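You operate a simulated robot arm through the tools that you are given. There is no shell and no other tool.

Carry out the task below with a simulated robot arm. There is one attempt and no reset: what you move stays moved.

## Task
Zero the red register, then wipe up the grease stain.
Fine: it sits in the white box and stays there; switch the box on and off again; use the yellow pad and put it back. What is to be rubbed or washed off counts as gone when no trace of it is left.

The check looks at the end state, three seconds after you hand in, the way a careful person would. Anything else that was tipped, shoved, dropped, spilled or broken makes it a failure.

## Robot
A 7-joint arm with a two-finger parallel gripper, fixed in place. Base frame: the origin is on the floor under the middle of its stand, x ahead of it, y to its left, z up. Units: mm, degrees, N and s.
It reaches about 1247 mm from its shoulder. Its first joint turns from -132.0 to 132.0 degrees. Payload 3.91 kg.
The TCP is the grasp point between the finger pads, 30 mm short of the fingertips. In the tool frame z runs along the fingers and y along their closing line. The gripper opens to 110 mm. The fingers are 20 mm wide and 10 mm thick; the gripper's body (48 by 112 mm) begins 55 mm behind the TCP.
Orientation is that of the tool frame in the base frame, as [roll, pitch, yaw] about the fixed x, y, z axes, in that order (R = Rz(yaw) Ry(pitch) Rx(roll)). With the fingers straight down and closing along the base's y, the tool's x points along the base's -x, its y along +y and its z along -z.

## Interface
- The arm moves only by the tool jog_arm. Its argument "rows" is a list of rows, each a list of 7 numbers: the shift along the base's x, y, z in units of 50 mm (1.0 is 50 mm), then the turn, a rotation vector about the base's x, y, z in units of 6 degrees (1.0 is 6 degrees), then the opening in per cent of the stroke, from 0 (shut) to 100 (fully open). In form: [[tx, ty, tz, rx, ry, rz, jaw], ...]. A call has 1 to 20 rows; each row shifts and turns the commanded pose from where the row before left it. A call with a number of a shift or a turn outside -1 to 1 is refused whole. Each row takes 0.2 s and may step no farther than 50 mm and 8.6 degrees from the row before; otherwise, or with a gripper value out of range, the whole call is refused. Where a pose cannot be reached the arm comes as near as it can. A force on the tool above 90 N (or 10 N above the force at the start of the call, whichever is more), or a blocked arm, ends the call early, and 0.2 s more pass. Each finger travels about 108 mm/s and halts on what it meets, pressing with about 38 N; the grip force reading is that of the motor and also rises with nothing between the fingers. The clock runs only during rows and for 0.2 s after the last one: add rows that do not move to give the fingers time. The reply holds the time, the measured pose of the TCP, the force on the tool along the base axes, the opening and the grip force, in the units named above and with some noise, with the torque about the TCP (base axes, N m) and any sound that the robot's microphone picked up.
- Cameras (640 x 400 px; columns grow to the right, rows downward): "scene" is fixed at [393.1, 499.7, 1379.1]; the picture's right is [0.71, 0.71, 0.00], its down [0.61, -0.61, -0.51] and it looks along [-0.36, 0.36, -0.86] (base axes); focal length 214 px, centre (320, 200). "wrist" rides on the gripper at [72, 17, -103] in the tool frame; the picture's right is [-0.23, 0.97, 0.00], its down [-0.76, -0.18, -0.62] and it looks along [-0.61, -0.14, 0.78] (tool axes); focal length 222 px, centre (320, 200). There is no depth. A picture from a camera that has moved, and an enlarged one, comes with that camera's place and axes in the base frame and with its lens. The place of the scene camera against the robot may be out by one fixed shift of up to 12 mm in any direction.
- capture(camera): a new picture of that camera. It takes no simulated time.
- enlarge(camera, box): a new picture of the part [left, top, right, bottom] of that camera's present view, enlarged. It takes no simulated time.
- finish_job(): hands the job in; it is judged then, once.

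Places have to be worked out from the pictures, the camera data and where the tool is seen. Open the gripper and draw the arm clear of the work before you hand the job in, unless the task says otherwise.

The tools are called as a command line: name --pt "numbers of a row" for each row, then --argument value for the rest, lists and objects as JSON in quotes. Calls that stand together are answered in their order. jog_arm: Moves the arm, as the interface text tells. Its arguments: {"type":"object","properties":{"rows":{"type":"array","items":{"type":"array","items":{"type":"number"}}}},"required":["rows"]} The other tools are called the same way: capture (camera) takes a picture; enlarge (camera, box) takes an enlarged picture of a part of a camera's view; finish_job () hands the job in.

At the start:

```text
t: 0.0
tool_pos: [98.5, 613.5, 1105.2]
tcp_rot: [179.9, 0.1, 179.9]
wrist_force: [0.3, 0.1, 0.0]
torque: [0.03, -0.01, -0.01]
width: 109.9
gripper_force: 0.0
```

scene: 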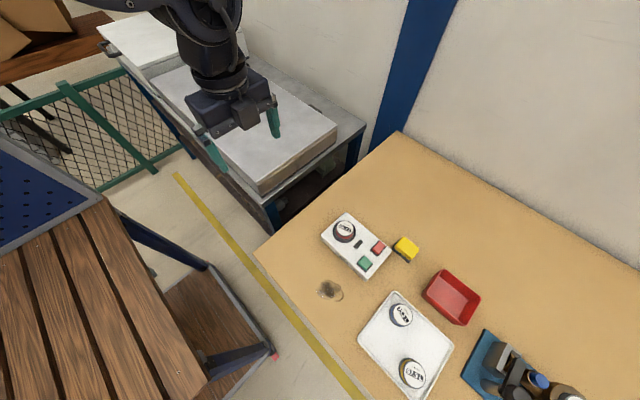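
wrist: 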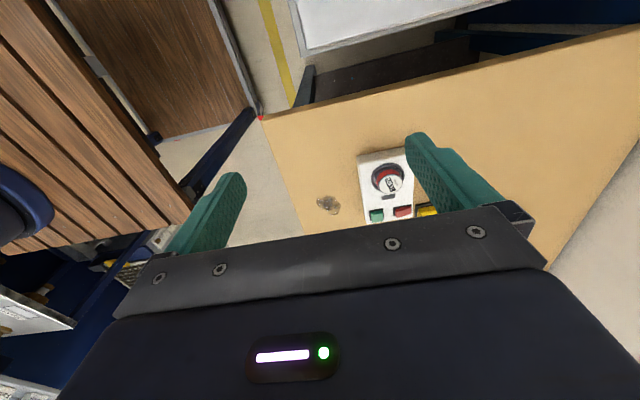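

I start by looking closer at the white box, the stain, the pad and the other items on the table.

enlarge --camera "scene" --box '[310, 200, 430, 275]'

enlarge --camera "scene" --box '[300, 260, 620, 400]'

enlarge --camera "wrist" --box '[300, 130, 450, 224]'

```text
5.33 times, centred on (370, 238) of scene
camera zoom: at [393.1, 499.7, 1379.1], right [0.71, 0.71, 0.0], down [0.61, -0.61, -0.51], along [-0.36, 0.36, -0.86], focal length 1144 px, centre (53, 0)
```

zoom: 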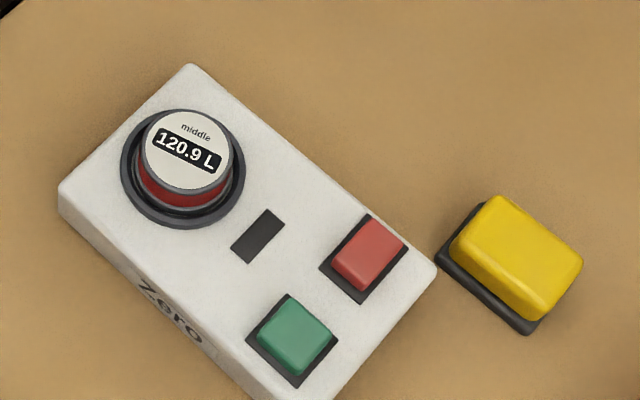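

```text
2.00 times, centred on (460, 330) of scene
camera zoom: at [393.1, 499.7, 1379.1], right [0.71, 0.71, 0.0], down [0.61, -0.61, -0.51], along [-0.36, 0.36, -0.86], focal length 429 px, centre (40, -60)
```

zoom: 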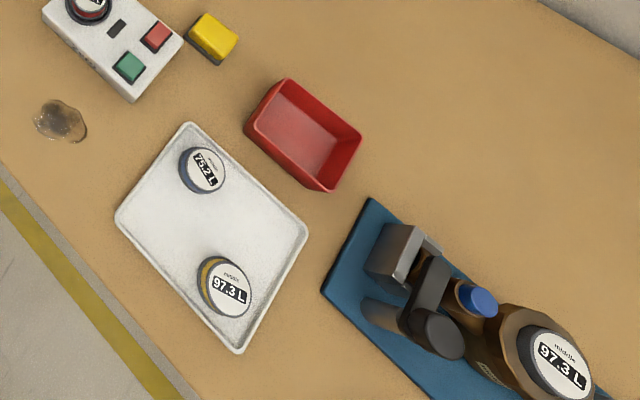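

```text
4.26 times, centred on (375, 177) of wrist
camera zoom: at [27.3, 630.7, 1207.2], right [0.23, 0.97, 0.0], down [0.76, -0.18, 0.62], along [0.61, -0.14, -0.78], focal length 945 px, centre (86, 298)
```

zoom: 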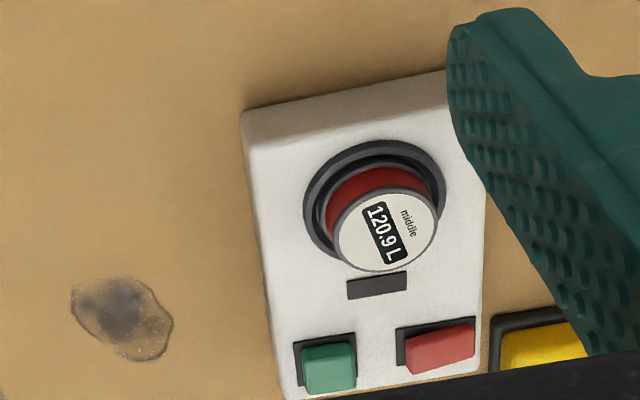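

The red register reads 120.9 L and sits in the white "Zero" box, with green and red buttons at the +x end and the yellow pad beyond. I move the arm at a safe height nearer over the box to get a second viewpoint for triangulating positions.

jog_arm --pt "0.877 0.443 0 0 0 0 100" --pt "0.877 0.443 0 0 0 0 100" --pt "0.877 0.443 0 0 0 0 100" --pt "0 0 0 0 0 0 100"

```text
t: 1.0
tool_pos: [234.2, 680.6, 1106.1]
tcp_rot: [179.8, -0.1, -179.9]
wrist_force: [0.1, -0.1, -0.6]
torque: [-0.01, 0.0, 0.0]
width: 109.9
gripper_force: 0.1
```

The arm is at about (234, 681, 1106). I take pictures from here.

capture --camera "wrist"

capture --camera "scene"

```text
taken
camera wrist: at [161.8, 697.8, 1209.2], right [0.23, 0.97, 0.0], down [0.76, -0.18, 0.62], along [0.61, -0.14, -0.78], focal length 222 px, centre (320, 200)
```

wrist: 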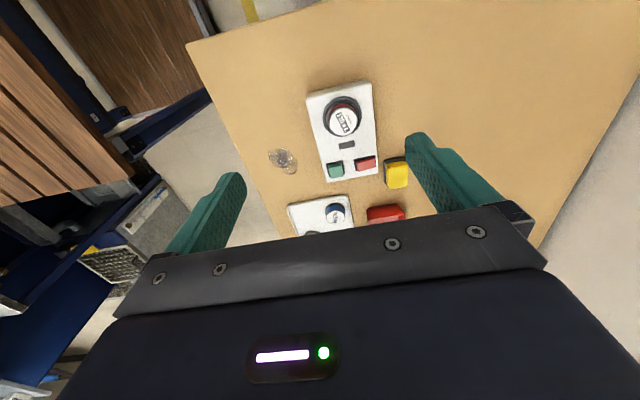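

```text
taken
```

scene: 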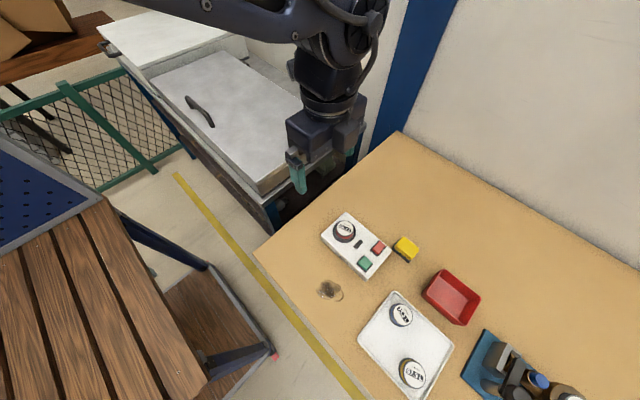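

Good view. I enlarge for precise pixel readings.

enlarge --camera "wrist" --box '[250, 70, 420, 220]'

enlarge --camera "wrist" --box '[250, 140, 346, 200]'

enlarge --camera "wrist" --box '[320, 130, 432, 200]'

```text
2.67 times, centred on (335, 145) of wrist
camera zoom: at [161.8, 697.8, 1209.2], right [0.23, 0.97, 0.0], down [0.76, -0.18, 0.62], along [0.61, -0.14, -0.78], focal length 592 px, centre (280, 347)
```

zoom: 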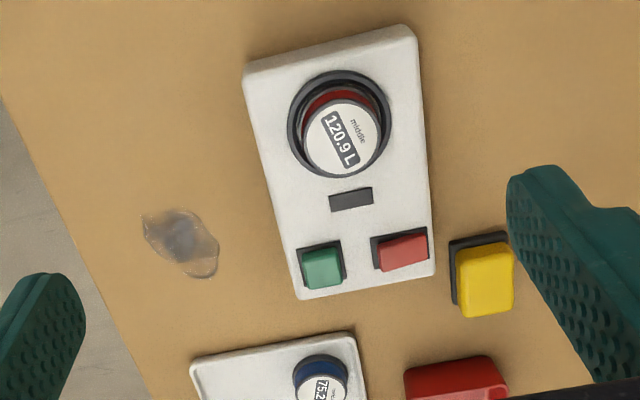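

```text
6.67 times, centred on (298, 170) of wrist
camera zoom: at [161.8, 697.8, 1209.2], right [0.23, 0.97, 0.0], down [0.76, -0.18, 0.62], along [0.61, -0.14, -0.78], focal length 1481 px, centre (467, 400)
```

zoom: 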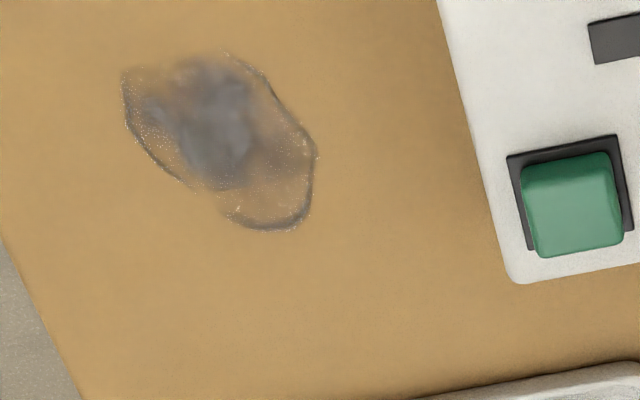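

```text
5.71 times, centred on (376, 165) of wrist
camera zoom: at [161.8, 697.8, 1209.2], right [0.23, 0.97, 0.0], down [0.76, -0.18, 0.62], along [0.61, -0.14, -0.78], focal length 1269 px, centre (0, 400)
```

zoom: 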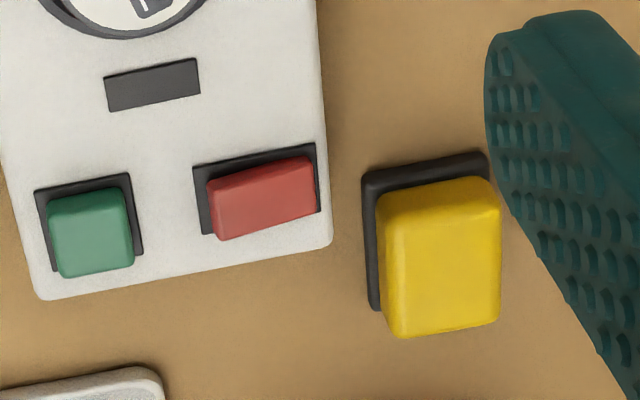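

Triangulating the two wrist views gives: table z≈800, stain centre ≈(362,572), green button ≈(384,677,842), red button ≈(379,733,847), pad ≈(435,794,822). I close the gripper and go to a hover over the green button for a close look.

jog_arm --pt "0.6 -0.014 -0.584 0 0 0 60" --pt "0.6 -0.014 -0.584 0 0 0 20" --pt "0.6 -0.014 -0.584 0 0 0 0" --pt "0.6 -0.014 -0.584 0 0 0 0" --pt "0.6 -0.014 -0.584 0 0 0 0" --pt "0 0 0 0 0 0 0"

capture --camera "wrist"

capture --camera "scene"

```text
t: 2.4
tool_pos: [378.5, 673.8, 958.2]
tcp_rot: [-180.0, 0.0, -179.8]
wrist_force: [0.4, -0.8, 0.2]
torque: [0.0, -0.01, 0.02]
width: 0.0
gripper_force: 37.4
```

```text
taken
camera wrist: at [307.8, 691.9, 1061.6], right [0.23, 0.97, 0.0], down [0.76, -0.18, 0.62], along [0.61, -0.14, -0.78], focal length 222 px, centre (320, 200)
```

wrist: 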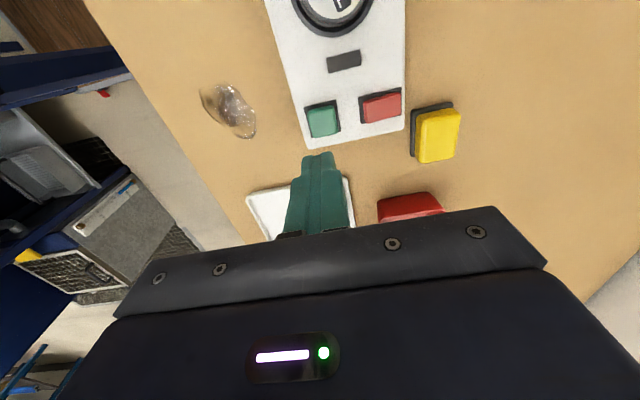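

```text
taken
```

scene: 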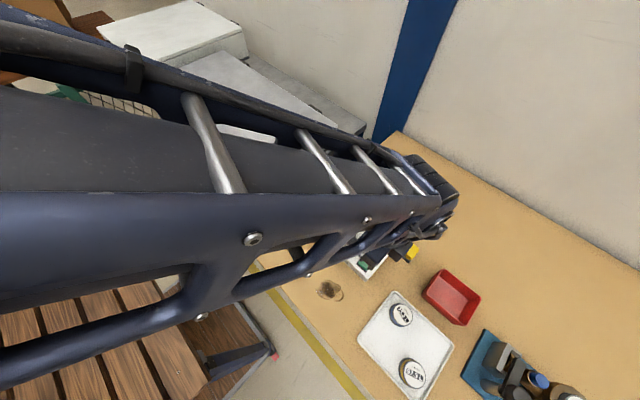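

The fingertips are near the green button. I enlarge to refine the button, pad and stain positions from this lower viewpoint.

enlarge --camera "wrist" --box '[260, 70, 420, 170]'

enlarge --camera "wrist" --box '[390, 80, 486, 180]'

enlarge --camera "wrist" --box '[180, 60, 280, 160]'

```text
4.00 times, centred on (340, 120) of wrist
camera zoom: at [307.8, 691.9, 1061.6], right [0.23, 0.97, 0.0], down [0.76, -0.18, 0.62], along [0.61, -0.14, -0.78], focal length 888 px, centre (240, 520)
```

zoom: 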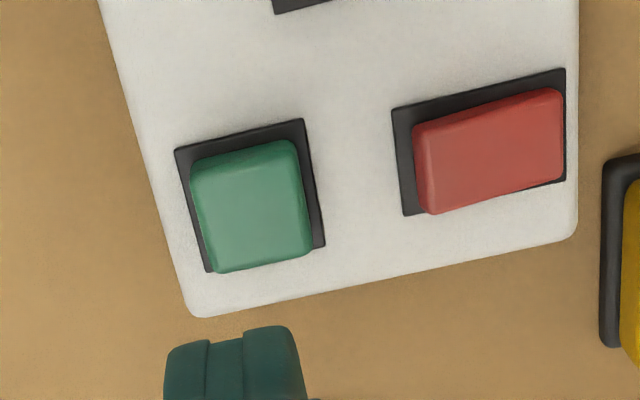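

```text
4.00 times, centred on (438, 130) of wrist
camera zoom: at [307.8, 691.9, 1061.6], right [0.23, 0.97, 0.0], down [0.76, -0.18, 0.62], along [0.61, -0.14, -0.78], focal length 888 px, centre (-152, 480)
```

zoom: 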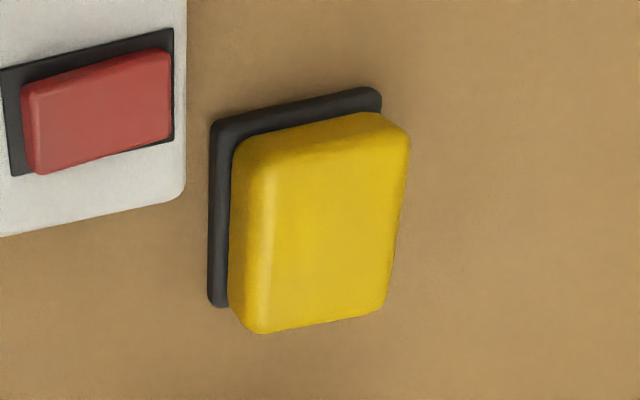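

```text
4.00 times, centred on (230, 110) of wrist
camera zoom: at [307.8, 691.9, 1061.6], right [0.23, 0.97, 0.0], down [0.76, -0.18, 0.62], along [0.61, -0.14, -0.78], focal length 888 px, centre (680, 560)
```

zoom: 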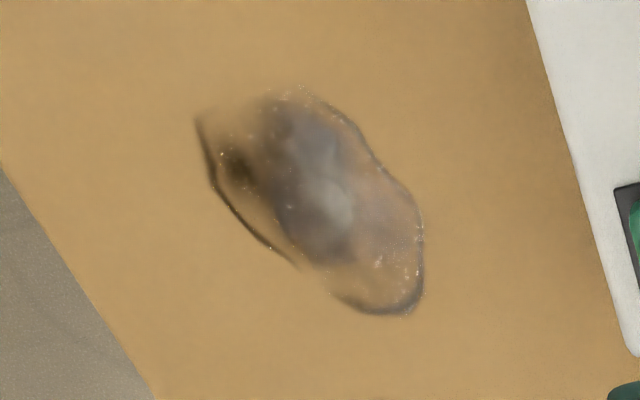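

The lower view agrees: green button top ≈(384.5,677,843), red ≈(381.5,734.5,845), pad on a dark base ≈(435,796) with base x 406–463, y 773–818. I descend to just above the green button with closed fingers.

jog_arm --pt "0.05 0.025 -0.5 0 0 0 0" --pt "0.05 0.025 -0.5 0 0 0 0" --pt "0 0 -0.4 0 0 0 0" --pt "0 0 -0.1 0 0 0 0" --pt "0 0 0 0 0 0 0"

enlarge --camera "wrist" --box '[230, 20, 430, 180]'

```text
t: 3.6
tool_pos: [385.2, 679.7, 881.2]
tcp_rot: [179.9, 0.0, 179.9]
wrist_force: [-0.8, 0.8, -0.2]
torque: [0.02, 0.0, 0.03]
width: 0.0
gripper_force: 38.1
```

```text
2.50 times, centred on (330, 100) of wrist
camera zoom: at [313.6, 696.7, 986.1], right [0.23, 0.97, 0.0], down [0.76, -0.18, 0.62], along [0.61, -0.14, -0.78], focal length 555 px, centre (295, 450)
```

zoom: 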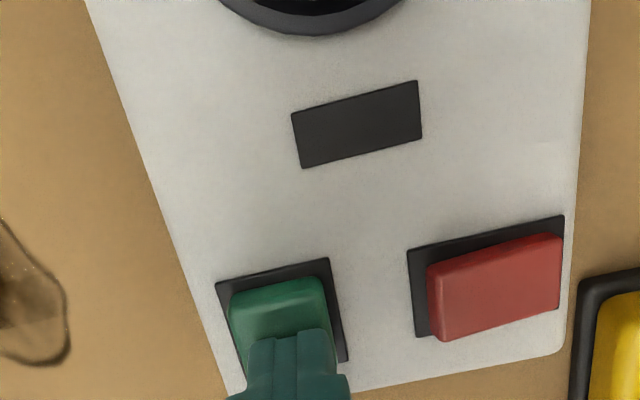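

The closed fingertips are right over the green button, tip ≈10 mm above it. I press down in small steps and watch the force.

jog_arm --pt "0 -0.04 -0.08 0 0 0 0" --pt "0 0 -0.06 0 0 0 0" --pt "0 0 -0.04 0 0 0 0" --pt "0 0 -0.04 0 0 0 0"

```text
t: 4.6
tool_pos: [384.9, 677.1, 874.5]
tcp_rot: [179.7, 0.1, -179.9]
wrist_force: [-6.2, -9.8, 58.4]
torque: [-0.31, 0.23, -0.26]
width: 0.0
gripper_force: 37.7
heard: click
```

A click was heard with 58 N on the tool. I lift off straight up and look at the lamp and display.

jog_arm --pt "0 0 0.2 0 0 0 0" --pt "0 0 0.3 0 0 0 0" --pt "0 0 0.8 0 0 0 0" --pt "0.2 0 0.8 0 0 0 0" --pt "0 0 0 0 0 0 0"

capture --camera "wrist"

enlarge --camera "wrist" --box '[250, 0, 430, 112]'

```text
t: 5.8
tool_pos: [396.1, 678.0, 975.2]
tcp_rot: [180.0, 0.1, -180.0]
wrist_force: [0.2, 0.8, -0.4]
torque: [0.0, -0.03, 0.03]
width: 0.0
gripper_force: 37.5
```

```text
taken
camera wrist: at [323.5, 695.5, 1079.5], right [0.23, 0.97, 0.0], down [0.76, -0.18, 0.62], along [0.61, -0.14, -0.78], focal length 222 px, centre (320, 200)
```

wrist: 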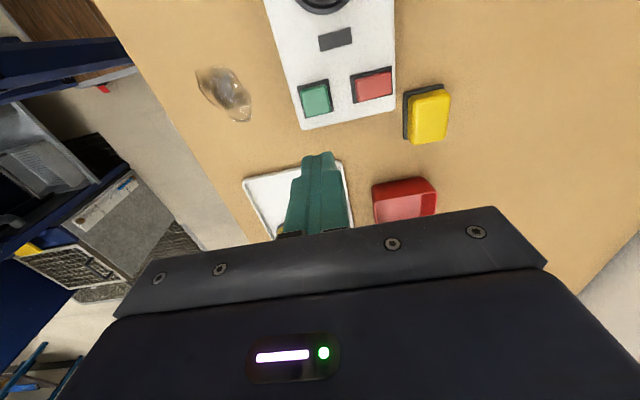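

```text
3.56 times, centred on (340, 56) of wrist
camera zoom: at [323.5, 695.5, 1079.5], right [0.23, 0.97, 0.0], down [0.76, -0.18, 0.62], along [0.61, -0.14, -0.78], focal length 790 px, centre (249, 712)
```

zoom: 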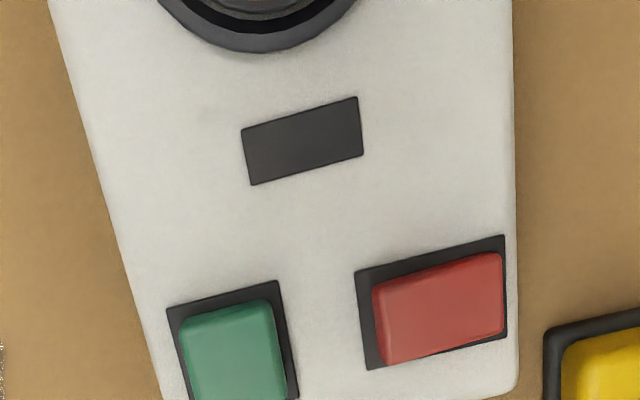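

The lamp area still looks dark here and the display is out of view, so I draw back toward -x and up to see the register.

jog_arm --pt "-0.9 0 0.3 0 0 0 0" --pt "-0.9 0 0.3 0 0 0 0" --pt "-0.6 0 0.3 0 0 0 0" --pt "0 0 0 0 0 0 0"

capture --camera "wrist"

enlarge --camera "wrist" --box '[250, 20, 430, 132]'

capture --camera "scene"

```text
t: 6.8
tool_pos: [274.8, 677.0, 1021.4]
tcp_rot: [180.0, 0.0, 180.0]
wrist_force: [-0.8, 0.9, -0.6]
torque: [0.0, -0.01, -0.03]
width: 0.2
gripper_force: 37.2
```

```text
taken
camera wrist: at [202.9, 694.9, 1126.2], right [0.23, 0.97, 0.0], down [0.76, -0.18, 0.62], along [0.61, -0.14, -0.78], focal length 222 px, centre (320, 200)
```

wrist: 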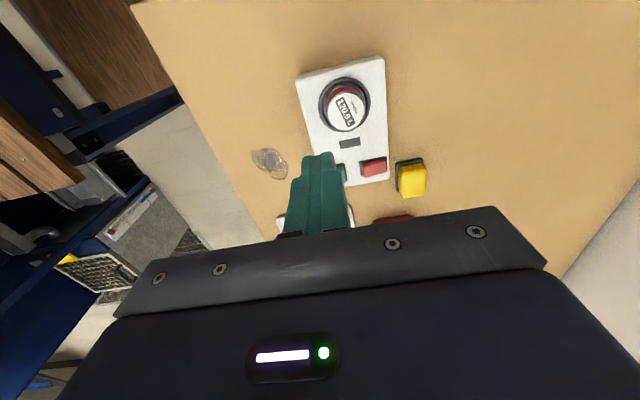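

```text
3.56 times, centred on (340, 76) of wrist
camera zoom: at [202.9, 694.9, 1126.2], right [0.23, 0.97, 0.0], down [0.76, -0.18, 0.62], along [0.61, -0.14, -0.78], focal length 790 px, centre (249, 641)
```

zoom: 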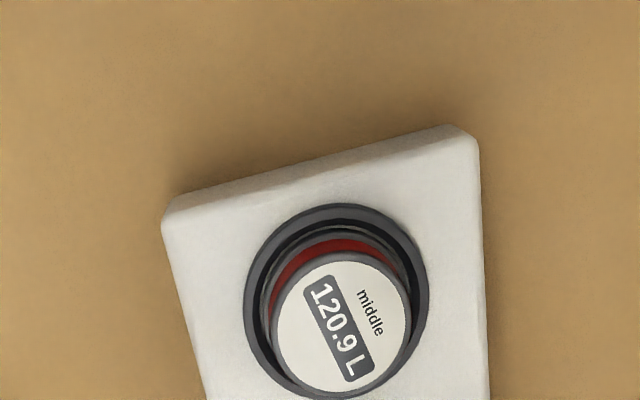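

```text
taken
```

scene: 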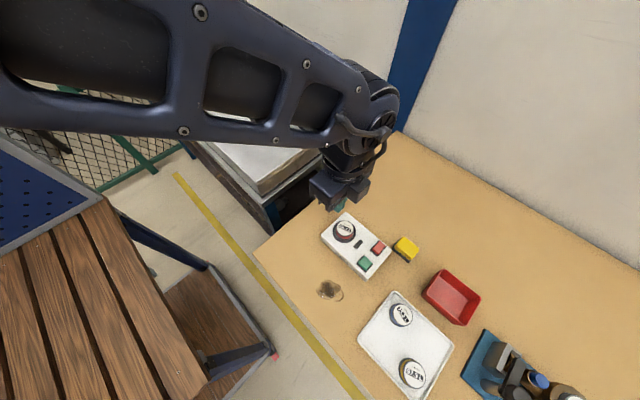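

The display still shows 120.9 L. I check the lamp and the button heights in detail.

enlarge --camera "wrist" --box '[320, 120, 400, 190]'

enlarge --camera "scene" --box '[310, 200, 430, 285]'

```text
5.71 times, centred on (360, 155) of wrist
camera zoom: at [202.9, 694.9, 1126.2], right [0.23, 0.97, 0.0], down [0.76, -0.18, 0.62], along [0.61, -0.14, -0.78], focal length 1269 px, centre (91, 457)
```

zoom: 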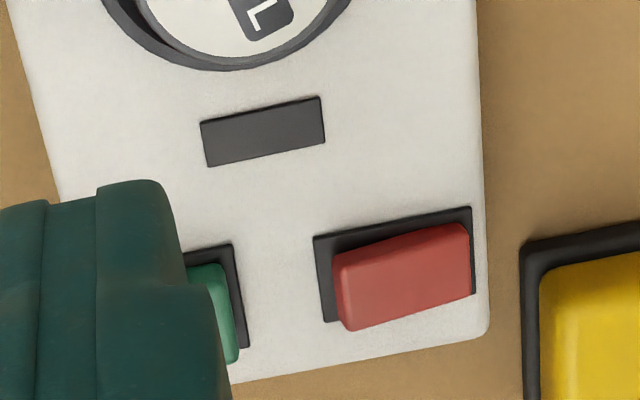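

```text
4.71 times, centred on (370, 242) of scene
camera zoom: at [393.1, 499.7, 1379.1], right [0.71, 0.71, 0.0], down [0.61, -0.61, -0.51], along [-0.36, 0.36, -0.86], focal length 1009 px, centre (85, 0)
```

zoom: 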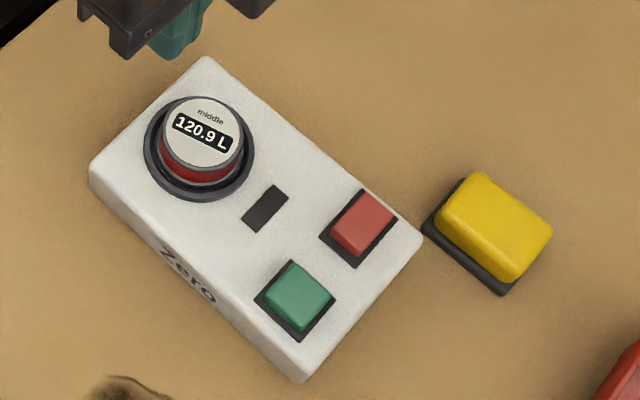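

The green button clicked but lamp and display are unchanged, so either the roles are swapped or a red press is the next step anyway. I go to just above the red button.

jog_arm --pt "0.532 0.288 -0.66 0 0 0 0" --pt "0.532 0.288 -0.66 0 0 0 0" --pt "0.532 0.288 -0.66 0 0 0 0" --pt "0.532 0.288 -0.66 0 0 0 0" --pt "0 0 0 0 0 0 0"

capture --camera "wrist"

enlarge --camera "wrist" --box '[220, 20, 420, 180]'

```text
t: 8.0
tool_pos: [381.8, 733.4, 889.0]
tcp_rot: [179.9, 0.0, -179.9]
wrist_force: [-0.2, 0.0, 0.1]
torque: [0.0, 0.02, 0.01]
width: 0.2
gripper_force: 37.9
```

```text
taken
camera wrist: at [309.3, 751.2, 992.9], right [0.23, 0.97, 0.0], down [0.76, -0.18, 0.62], along [0.61, -0.14, -0.78], focal length 222 px, centre (320, 200)
```

wrist: 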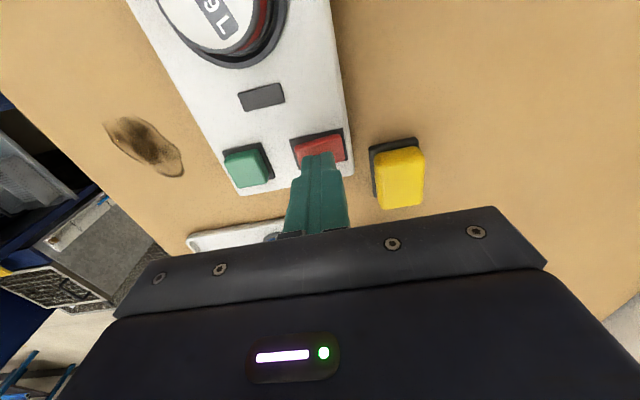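

```text
2.50 times, centred on (320, 100) of wrist
camera zoom: at [309.3, 751.2, 992.9], right [0.23, 0.97, 0.0], down [0.76, -0.18, 0.62], along [0.61, -0.14, -0.78], focal length 555 px, centre (320, 450)
```

zoom: 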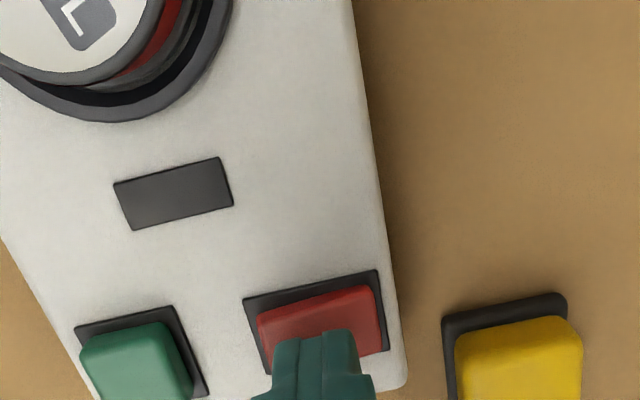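

The tip is centred on the red button about 15 mm above it. I press in small steps.

jog_arm --pt "0 0 -0.16 0 0 0 0" --pt "0 0 -0.06 0 0 0 0" --pt "0 0 -0.04 0 0 0 0" --pt "0 0 -0.04 0 0 0 0"

```text
t: 9.0
tool_pos: [381.7, 734.2, 878.6]
tcp_rot: [179.8, 0.1, 180.0]
wrist_force: [-6.3, -28.7, 61.5]
torque: [-1.18, 0.39, 0.05]
width: 0.0
gripper_force: 38.0
```

61 N with a notable sideways force and no click yet. I take a look before continuing.

enlarge --camera "wrist" --box '[220, 20, 420, 180]'

enlarge --camera "scene" --box '[310, 200, 430, 285]'

```text
2.50 times, centred on (320, 100) of wrist
camera zoom: at [309.7, 750.5, 982.9], right [0.23, 0.97, 0.01], down [0.76, -0.18, 0.62], along [0.61, -0.14, -0.78], focal length 555 px, centre (320, 450)
```

zoom: 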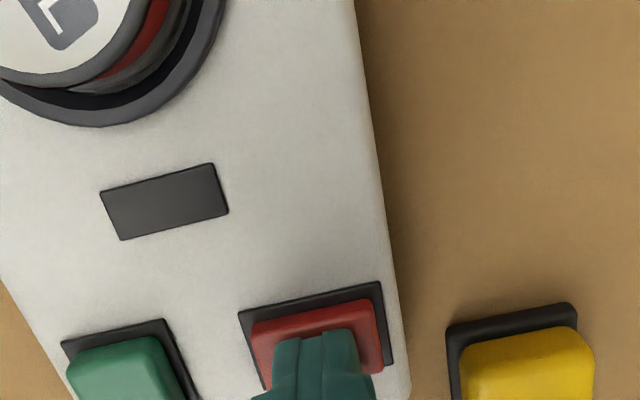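

```text
4.71 times, centred on (370, 242) of scene
camera zoom: at [393.1, 499.7, 1379.1], right [0.71, 0.71, 0.0], down [0.61, -0.61, -0.51], along [-0.36, 0.36, -0.86], focal length 1009 px, centre (85, 0)
```

zoom: 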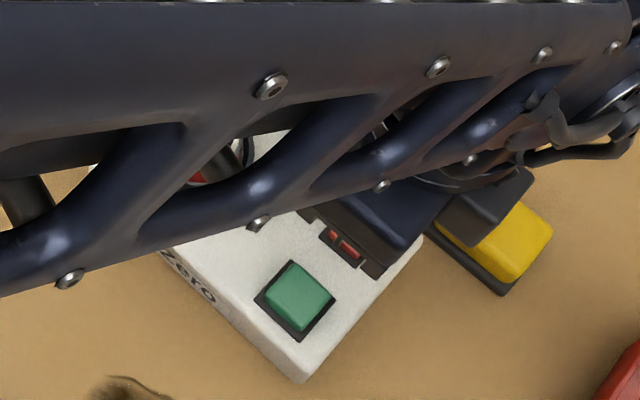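

No click, and the sideways force suggests the red switch has a tilted face (a rocker). I lift off and inspect its shape from other angles.

jog_arm --pt "0 0 0.2 0 0 0 0" --pt "0 0 0.4 0 0 0 0" --pt "0.4 0 0.2 0 0 0 0" --pt "0.8 0 0 0 0 0 0" --pt "0 0 0 0 0 0 0"

capture --camera "wrist"

enlarge --camera "wrist" --box '[230, 20, 390, 120]'

```text
t: 10.2
tool_pos: [443.8, 734.7, 914.6]
tcp_rot: [180.0, -0.1, 180.0]
wrist_force: [-0.2, 0.2, -0.4]
torque: [-0.04, -0.01, -0.02]
width: 0.2
gripper_force: 37.3
```

```text
taken
camera wrist: at [371.1, 752.2, 1019.7], right [0.23, 0.97, 0.0], down [0.76, -0.18, 0.62], along [0.61, -0.14, -0.78], focal length 222 px, centre (320, 200)
```

wrist: 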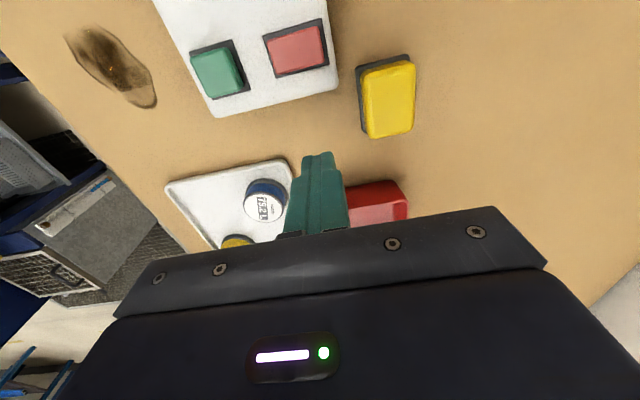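

```text
4.00 times, centred on (310, 70) of wrist
camera zoom: at [371.1, 752.2, 1019.7], right [0.23, 0.97, 0.0], down [0.76, -0.18, 0.62], along [0.61, -0.14, -0.78], focal length 888 px, centre (360, 720)
```

zoom: 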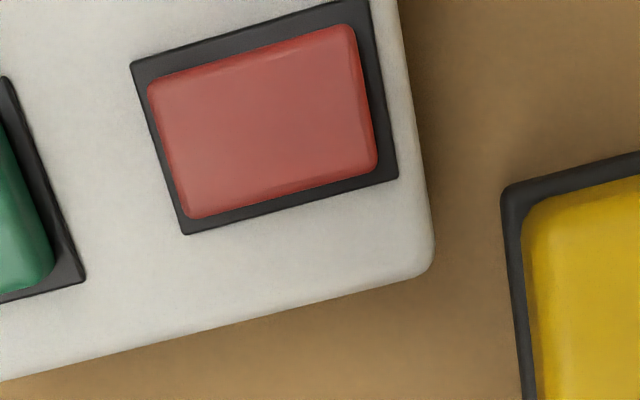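

From nearly above the red switch looks flat, so I need an oblique view. I tilt the wrist so the camera looks low along +x over the box, keeping well above everything.

jog_arm --pt "0 0 0.6 0 0 0 0" --pt "-0.35 0 0.0 0 -0.95 0 0" --pt "-0.35 0 0.0 0 -0.95 0 0" --pt "-0.35 0 0.0 0 -0.95 0 0" --pt "-0.35 0 0.0 0 -0.95 0 0" --pt "-0.35 0 0.0 0 -0.95 0 0" --pt "-0.35 0 0.0 0 -0.95 0 0" --pt "-0.35 0 0.0 0 -0.95 0 0" --pt "0 0 0 0 0 0 0"

capture --camera "wrist"

```text
t: 12.2
tool_pos: [319.4, 733.9, 945.7]
tcp_rot: [-180.0, 40.1, -180.0]
wrist_force: [0.1, -0.9, -0.1]
torque: [-0.02, 0.01, 0.03]
width: 0.3
gripper_force: 37.3
```

```text
taken
camera wrist: at [197.8, 751.1, 978.6], right [0.17, 0.97, 0.15], down [0.18, -0.18, 0.97], along [0.97, -0.14, -0.21], focal length 222 px, centre (320, 200)
```

wrist: 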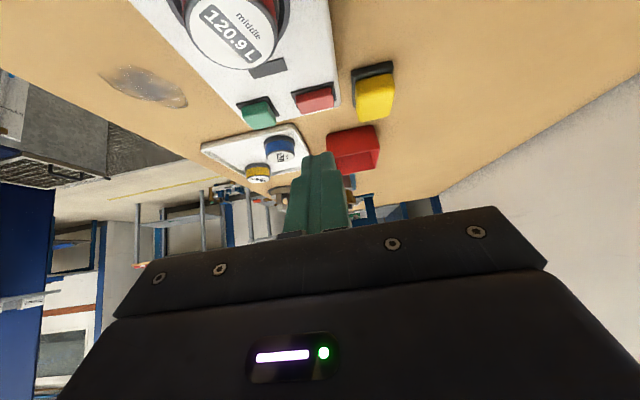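

enlarge --camera "wrist" --box '[230, 60, 358, 140]'

enlarge --camera "wrist" --box '[330, 50, 426, 130]'

```text
5.00 times, centred on (294, 100) of wrist
camera zoom: at [197.8, 751.1, 978.6], right [0.17, 0.97, 0.15], down [0.18, -0.18, 0.97], along [0.97, -0.14, -0.21], focal length 1111 px, centre (450, 700)
```

zoom: 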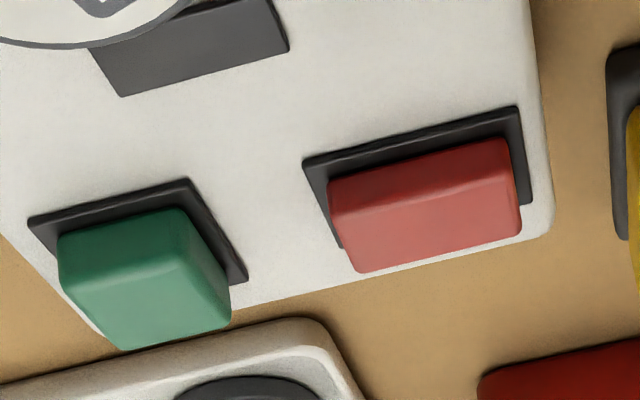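

```text
5.00 times, centred on (378, 90) of wrist
camera zoom: at [197.8, 751.1, 978.6], right [0.17, 0.97, 0.15], down [0.18, -0.18, 0.97], along [0.97, -0.14, -0.21], focal length 1111 px, centre (30, 750)
```

zoom: 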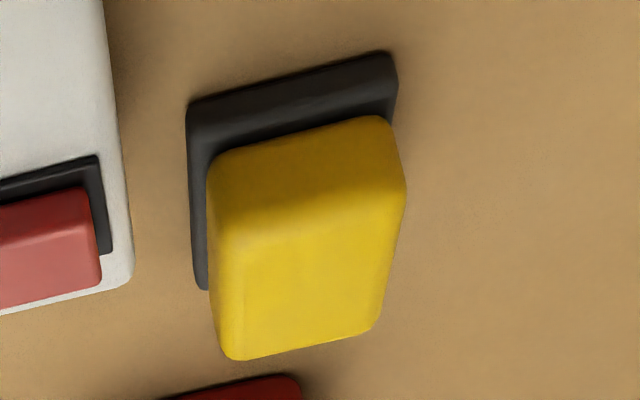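

Both buttons turn out flat with tops at ≈849–850; green moved ≈5 mm and clicked, red did not move under 61 N. The press on green was brief, so I return upright above green to press again and hold while watching the lamp.

jog_arm --pt "0.183 -0.161 0 0 0.95 0 0" --pt "0.183 -0.161 0 0 0.95 0 0" --pt "0.183 -0.161 0 0 0.95 0 0" --pt "0.183 -0.161 0 0 0.95 0 0" --pt "0.183 -0.161 0 0 0.95 0 0" --pt "0.183 -0.161 0 0 0.95 0 0" --pt "0.183 -0.161 0 0 0.95 0 0" --pt "0 0 -0.6 0 0 0 0" --pt "0 0 -0.5 0 0 0 0" --pt "0 0 0 0 0 0 0"

capture --camera "wrist"

```text
t: 14.4
tool_pos: [384.5, 679.6, 889.7]
tcp_rot: [179.9, 0.0, -180.0]
wrist_force: [-0.1, -0.1, 0.0]
torque: [-0.01, 0.0, -0.02]
width: 0.1
gripper_force: 37.7
```

```text
taken
camera wrist: at [312.3, 696.5, 993.5], right [0.23, 0.97, 0.0], down [0.76, -0.18, 0.62], along [0.61, -0.14, -0.78], focal length 222 px, centre (320, 200)
```

wrist: 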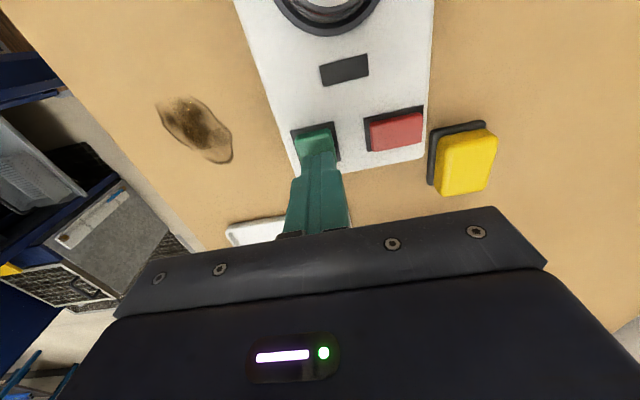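

I press green again in small steps to about the earlier depth and then hold still for a second.

jog_arm --pt "-0.02 -0.04 -0.2 0 0 0 0" --pt "0 0 -0.04 0 0 0 0" --pt "0 0 -0.04 0 0 0 0" --pt "0 0 -0.04 0 0 0 0" --pt "0 0 -0.02 0 0 0 0"

enlarge --camera "wrist" --box '[230, 0, 430, 125]'

```text
t: 15.6
tool_pos: [383.4, 675.6, 875.7]
tcp_rot: [179.7, 0.1, -179.9]
wrist_force: [-1.0, -1.5, 45.8]
torque: [-0.09, 0.09, -0.11]
width: 0.0
gripper_force: 37.6
heard: click
```

```text
3.20 times, centred on (330, 62) of wrist
camera zoom: at [311.2, 693.0, 979.5], right [0.23, 0.97, 0.01], down [0.76, -0.18, 0.62], along [0.61, -0.14, -0.78], focal length 711 px, centre (288, 640)
```

zoom: 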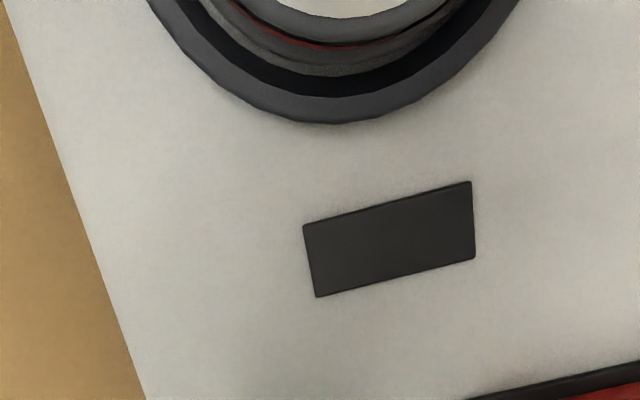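

Click heard again, held at 46 N, lamp still dark. I hold for one more second and look again.

jog_arm --pt "0 0 0 0 0 0 0" --pt "0 0 0 0 0 0 0" --pt "0 0 0 0 0 0 0" --pt "0 0 0 0 0 0 0" --pt "0 0 0 0 0 0 0"

capture --camera "wrist"

capture --camera "scene"

```text
t: 16.8
tool_pos: [383.7, 675.4, 874.9]
tcp_rot: [179.7, 0.0, -179.9]
wrist_force: [0.7, 13.2, 60.0]
torque: [0.36, 0.03, 0.02]
width: 0.0
gripper_force: 37.5
```

```text
taken
camera wrist: at [311.1, 693.0, 979.1], right [0.23, 0.97, 0.01], down [0.76, -0.18, 0.62], along [0.61, -0.14, -0.78], focal length 222 px, centre (320, 200)
```

wrist: 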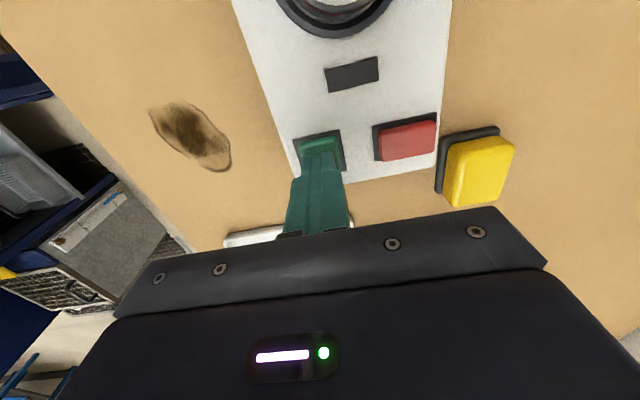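

```text
taken
```

scene: 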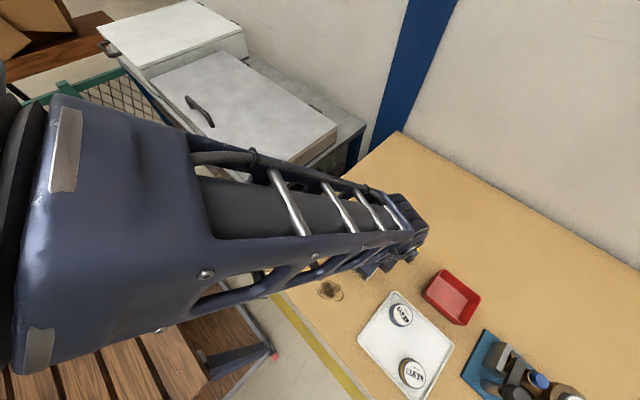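

The lamp stays dark even while green is held. I lift off and inspect the display and the box's sides for another switch or labels.

jog_arm --pt "0 0 0.3 0 0 0 0" --pt "0 0 0.7 0 0 0 0" --pt "-0.7 -0.5 0.5 0 0 0 0" --pt "-0.7 -0.5 0.5 0 0 0 0" --pt "-0.7 -0.5 0.5 0 0 0 0" --pt "-0.7 -0.3 0.5 0 0 0 0" --pt "0 0 0 0 0 0 0"

capture --camera "wrist"

enlarge --camera "scene" --box '[310, 200, 430, 285]'

```text
t: 18.4
tool_pos: [243.0, 582.1, 1025.5]
tcp_rot: [180.0, 0.0, 180.0]
wrist_force: [-0.6, 0.2, -1.1]
torque: [-0.01, -0.01, -0.02]
width: 0.0
gripper_force: 37.6
```

```text
taken
camera wrist: at [171.4, 600.7, 1128.5], right [0.23, 0.97, 0.0], down [0.76, -0.18, 0.62], along [0.61, -0.14, -0.78], focal length 222 px, centre (320, 200)
```

wrist: 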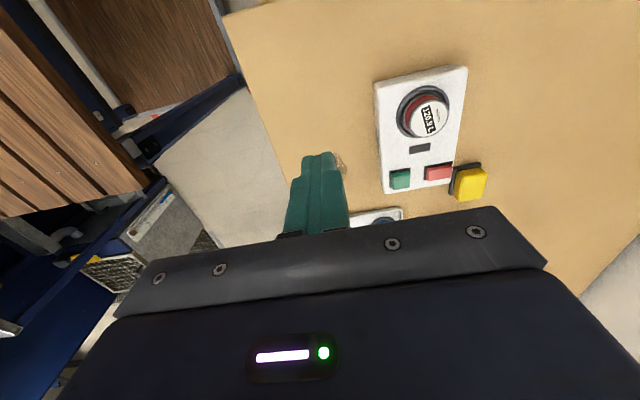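

```text
4.71 times, centred on (370, 242) of scene
camera zoom: at [393.1, 499.7, 1379.1], right [0.71, 0.71, 0.0], down [0.61, -0.61, -0.51], along [-0.36, 0.36, -0.86], focal length 1009 px, centre (85, 0)
```

zoom: 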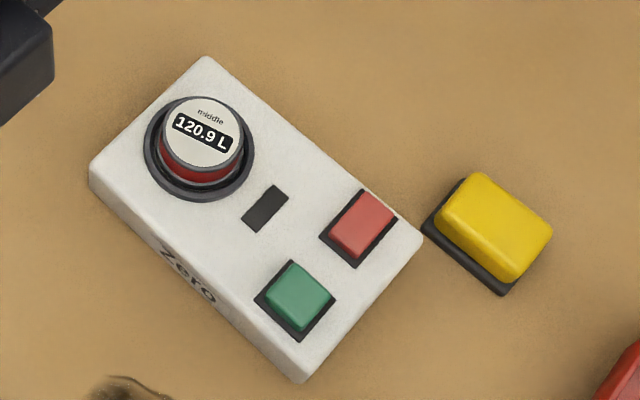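

Register still reads 120.9 L and the box hasn't shifted. I zoom into the box from this side.

enlarge --camera "wrist" --box '[360, 60, 500, 210]'

enlarge --camera "wrist" --box '[376, 150, 472, 200]'

```text
2.67 times, centred on (430, 135) of wrist
camera zoom: at [171.4, 600.7, 1128.5], right [0.23, 0.97, 0.0], down [0.76, -0.18, 0.62], along [0.61, -0.14, -0.78], focal length 592 px, centre (27, 373)
```

zoom: 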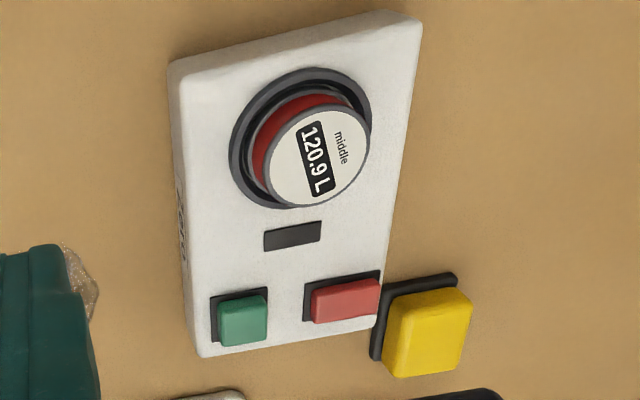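

```text
6.67 times, centred on (424, 175) of wrist
camera zoom: at [171.4, 600.7, 1128.5], right [0.23, 0.97, 0.0], down [0.76, -0.18, 0.62], along [0.61, -0.14, -0.78], focal length 1481 px, centre (-373, 367)
```

zoom: 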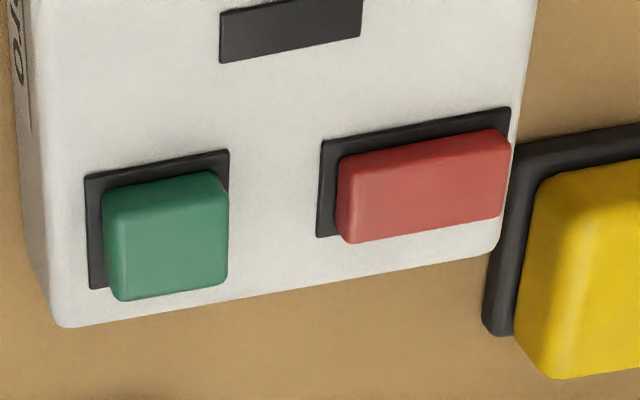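

Both buttons look alike in height from here; the red one may just need a deeper, more careful press. I go back above red and press in 1 mm-scale steps reading the force each time.

jog_arm --pt "0.465 0.493 -0.42 0 0 0 0" --pt "0.465 0.493 -0.42 0 0 0 0" --pt "0.465 0.493 -0.42 0 0 0 0" --pt "0.465 0.493 -0.42 0 0 0 0" --pt "0.465 0.493 -0.42 0 0 0 0" --pt "0.465 0.493 -0.42 0 0 0 0" --pt "0 0 -0.2 0 0 0 0" --pt "0 0 0 0 0 0 0" --pt "0 0 0 0 0 0 0"

capture --camera "wrist"

```text
t: 20.4
tool_pos: [386.6, 734.1, 887.4]
tcp_rot: [179.9, 0.0, 180.0]
wrist_force: [0.1, -0.1, 1.3]
torque: [0.0, 0.0, 0.01]
width: 0.0
gripper_force: 37.5
```

```text
taken
camera wrist: at [312.9, 751.1, 991.4], right [0.23, 0.97, 0.0], down [0.76, -0.18, 0.62], along [0.61, -0.14, -0.78], focal length 222 px, centre (320, 200)
```

wrist: 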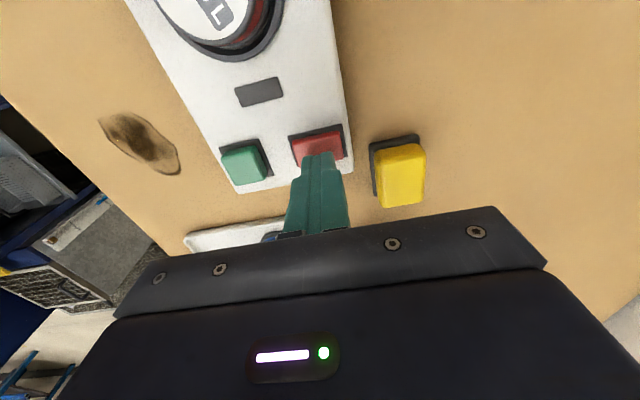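

Tip is at ≈(385,734,857), so I shift 3.5 mm back in x and come down to just about contact.

jog_arm --pt "-0.07 0 -0.1 0 0 0 0" --pt "0 0 -0.04 0 0 0 0" --pt "0 0 0 0 0 0 0"

jog_arm --pt "0 0 -0.02 0 0 0 0" --pt "0 0 0 0 0 0 0"

jog_arm --pt "0 0 -0.02 0 0 0 0" --pt "0 0 0 0 0 0 0"

```text
t: 21.2
tool_pos: [380.9, 733.7, 880.1]
tcp_rot: [179.9, 0.0, -179.9]
wrist_force: [0.1, 0.1, 1.0]
torque: [0.02, 0.01, 0.02]
width: 0.0
gripper_force: 37.5
```

```text
t: 21.8
tool_pos: [380.7, 733.0, 879.8]
tcp_rot: [179.9, 0.0, 180.0]
wrist_force: [1.0, -3.2, 7.6]
torque: [-0.09, 0.03, 0.01]
width: 0.0
gripper_force: 38.1
```

```text
t: 22.4
tool_pos: [379.3, 733.0, 878.7]
tcp_rot: [179.8, 0.0, -179.9]
wrist_force: [3.6, -6.1, 20.2]
torque: [-0.21, 0.02, 0.07]
width: 0.1
gripper_force: 38.0
```

Contact at tip ≈849.5 with 20 N. I continue in 1 mm steps.

jog_arm --pt "0 0 -0.02 0 0 0 0" --pt "0 0 0 0 0 0 0"

jog_arm --pt "0 0 -0.02 0 0 0 0" --pt "0 0 0 0 0 0 0"

jog_arm --pt "0 0 -0.02 0 0 0 0" --pt "0 0 0 0 0 0 0"

```text
t: 23.0
tool_pos: [380.7, 733.7, 879.0]
tcp_rot: [179.8, 0.1, 180.0]
wrist_force: [6.9, -9.5, 41.3]
torque: [-0.33, -0.01, 0.13]
width: 0.0
gripper_force: 37.9
```

```text
t: 23.6
tool_pos: [379.6, 733.3, 878.8]
tcp_rot: [179.8, 0.1, -179.9]
wrist_force: [7.8, -9.4, 64.8]
torque: [-0.35, 0.0, -0.06]
width: 0.0
gripper_force: 38.3
```

```text
t: 24.2
tool_pos: [381.0, 733.0, 879.5]
tcp_rot: [179.6, 0.2, 180.0]
wrist_force: [10.7, -10.0, 74.7]
torque: [-0.36, -0.04, 0.11]
width: 0.0
gripper_force: 38.1
```

Red is solid at its centre up to 75 N, which fits a rocker that pivots under the middle. I lift a little, shift to its +y end and press there in small steps.

jog_arm --pt "0 0 0.1 0 0 0 0" --pt "0 0 0.1 0 0 0 0" --pt "0 0.22 0 0 0 0 0" --pt "0 0 0 0 0 0 0" --pt "0 0 -0.1 0 0 0 0" --pt "0 0 -0.02 0 0 0 0" --pt "0 0 0 0 0 0 0"

jog_arm --pt "0 0 -0.04 0 0 0 0" --pt "0 0 0 0 0 0 0"

jog_arm --pt "0 0 -0.03 0 0 0 0" --pt "0 0 0 0 0 0 0"

```text
t: 25.8
tool_pos: [379.7, 743.1, 878.9]
tcp_rot: [179.9, 0.0, -179.9]
wrist_force: [-3.6, -5.8, 15.0]
torque: [-0.32, 0.12, -0.06]
width: 0.2
gripper_force: 37.5
```

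```text
t: 26.4
tool_pos: [378.9, 744.2, 878.1]
tcp_rot: [179.8, 0.1, 180.0]
wrist_force: [-5.6, -9.0, 37.0]
torque: [-0.68, 0.16, -0.05]
width: 0.0
gripper_force: 38.2
```

```text
t: 27.0
tool_pos: [379.5, 744.0, 879.3]
tcp_rot: [179.5, 0.1, -180.0]
wrist_force: [-2.3, -6.4, 63.4]
torque: [-0.77, 0.04, -0.01]
width: 0.0
gripper_force: 37.5
```

Contact there is on the fingertip's -y edge, hinting the +y end is already the low side. I lift and press the -y end instead.

jog_arm --pt "0 0 0.1 0 0 0 0" --pt "0 0 0.15 0 0 0 0" --pt "0 -0.22 0 0 0 0 0" --pt "0 -0.22 0 0 0 0 0" --pt "0 0 0 0 0 0 0" --pt "0 0 -0.1 0 0 0 0" --pt "0 0 -0.02 0 0 0 0" --pt "0 0 0 0 0 0 0"

jog_arm --pt "0 0 -0.06 0 0 0 0" --pt "0 0 0 0 0 0 0"

jog_arm --pt "0 0 -0.04 0 0 0 0" --pt "0 0 0 0 0 0 0"

```text
t: 28.8
tool_pos: [378.6, 723.0, 881.2]
tcp_rot: [-180.0, -0.1, 179.9]
wrist_force: [0.4, -0.5, -0.6]
torque: [-0.01, -0.01, 0.0]
width: 0.1
gripper_force: 37.9
```

```text
t: 29.4
tool_pos: [379.0, 722.1, 878.6]
tcp_rot: [179.9, -0.1, 180.0]
wrist_force: [-2.3, -4.9, 11.1]
torque: [-0.14, 0.07, 0.05]
width: 0.0
gripper_force: 37.3
```

```text
t: 30.0
tool_pos: [380.0, 722.4, 878.6]
tcp_rot: [179.9, 0.1, 180.0]
wrist_force: [-5.9, -18.3, 39.4]
torque: [-0.2, 0.19, 0.05]
width: 0.0
gripper_force: 37.8
```

Again solid, with contact always at red's middle. Before guessing further I lift and look at the hidden +y side of the box by tilting the wrist sideways.

jog_arm --pt "0 0 0.2 0 0 0 0" --pt "0 0 0.5 0 0 0 0" --pt "0 0 0.5 0 0 0 0" --pt "0.06 0.29 0 -0.95 0 0 0" --pt "0.06 0.29 0 -0.95 0 0 0" --pt "0.06 0.29 0 -0.95 0 0 0" --pt "0.06 0.29 0 -0.95 0 0 0" --pt "0.06 0.29 0 -0.95 0 0 0" --pt "0.06 0.29 0 -0.95 0 0 0" --pt "0.06 0.29 0 -0.95 0 0 0" --pt "0 0 0 0 0 0 0"

capture --camera "wrist"

```text
t: 32.4
tool_pos: [388.8, 795.7, 936.4]
tcp_rot: [-142.9, 0.0, 179.9]
wrist_force: [0.5, -0.2, -0.2]
torque: [-0.02, -0.01, 0.01]
width: 0.1
gripper_force: 38.2
out of reach, approached as far as the arm can: row 10
```

```text
taken
camera wrist: at [316.8, 872.7, 1009.0], right [0.23, 0.78, -0.59], down [0.76, 0.23, 0.6], along [0.61, -0.58, -0.54], focal length 222 px, centre (320, 200)
```

wrist: 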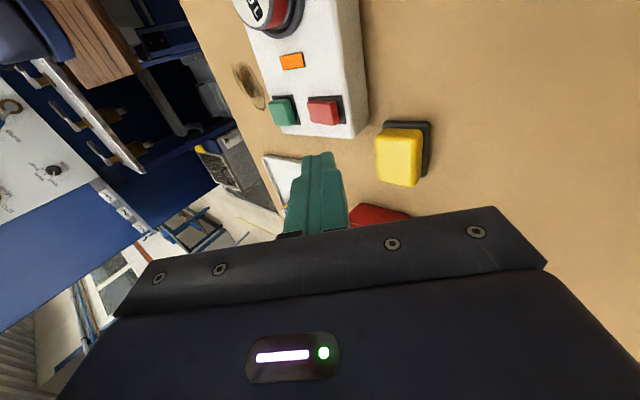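

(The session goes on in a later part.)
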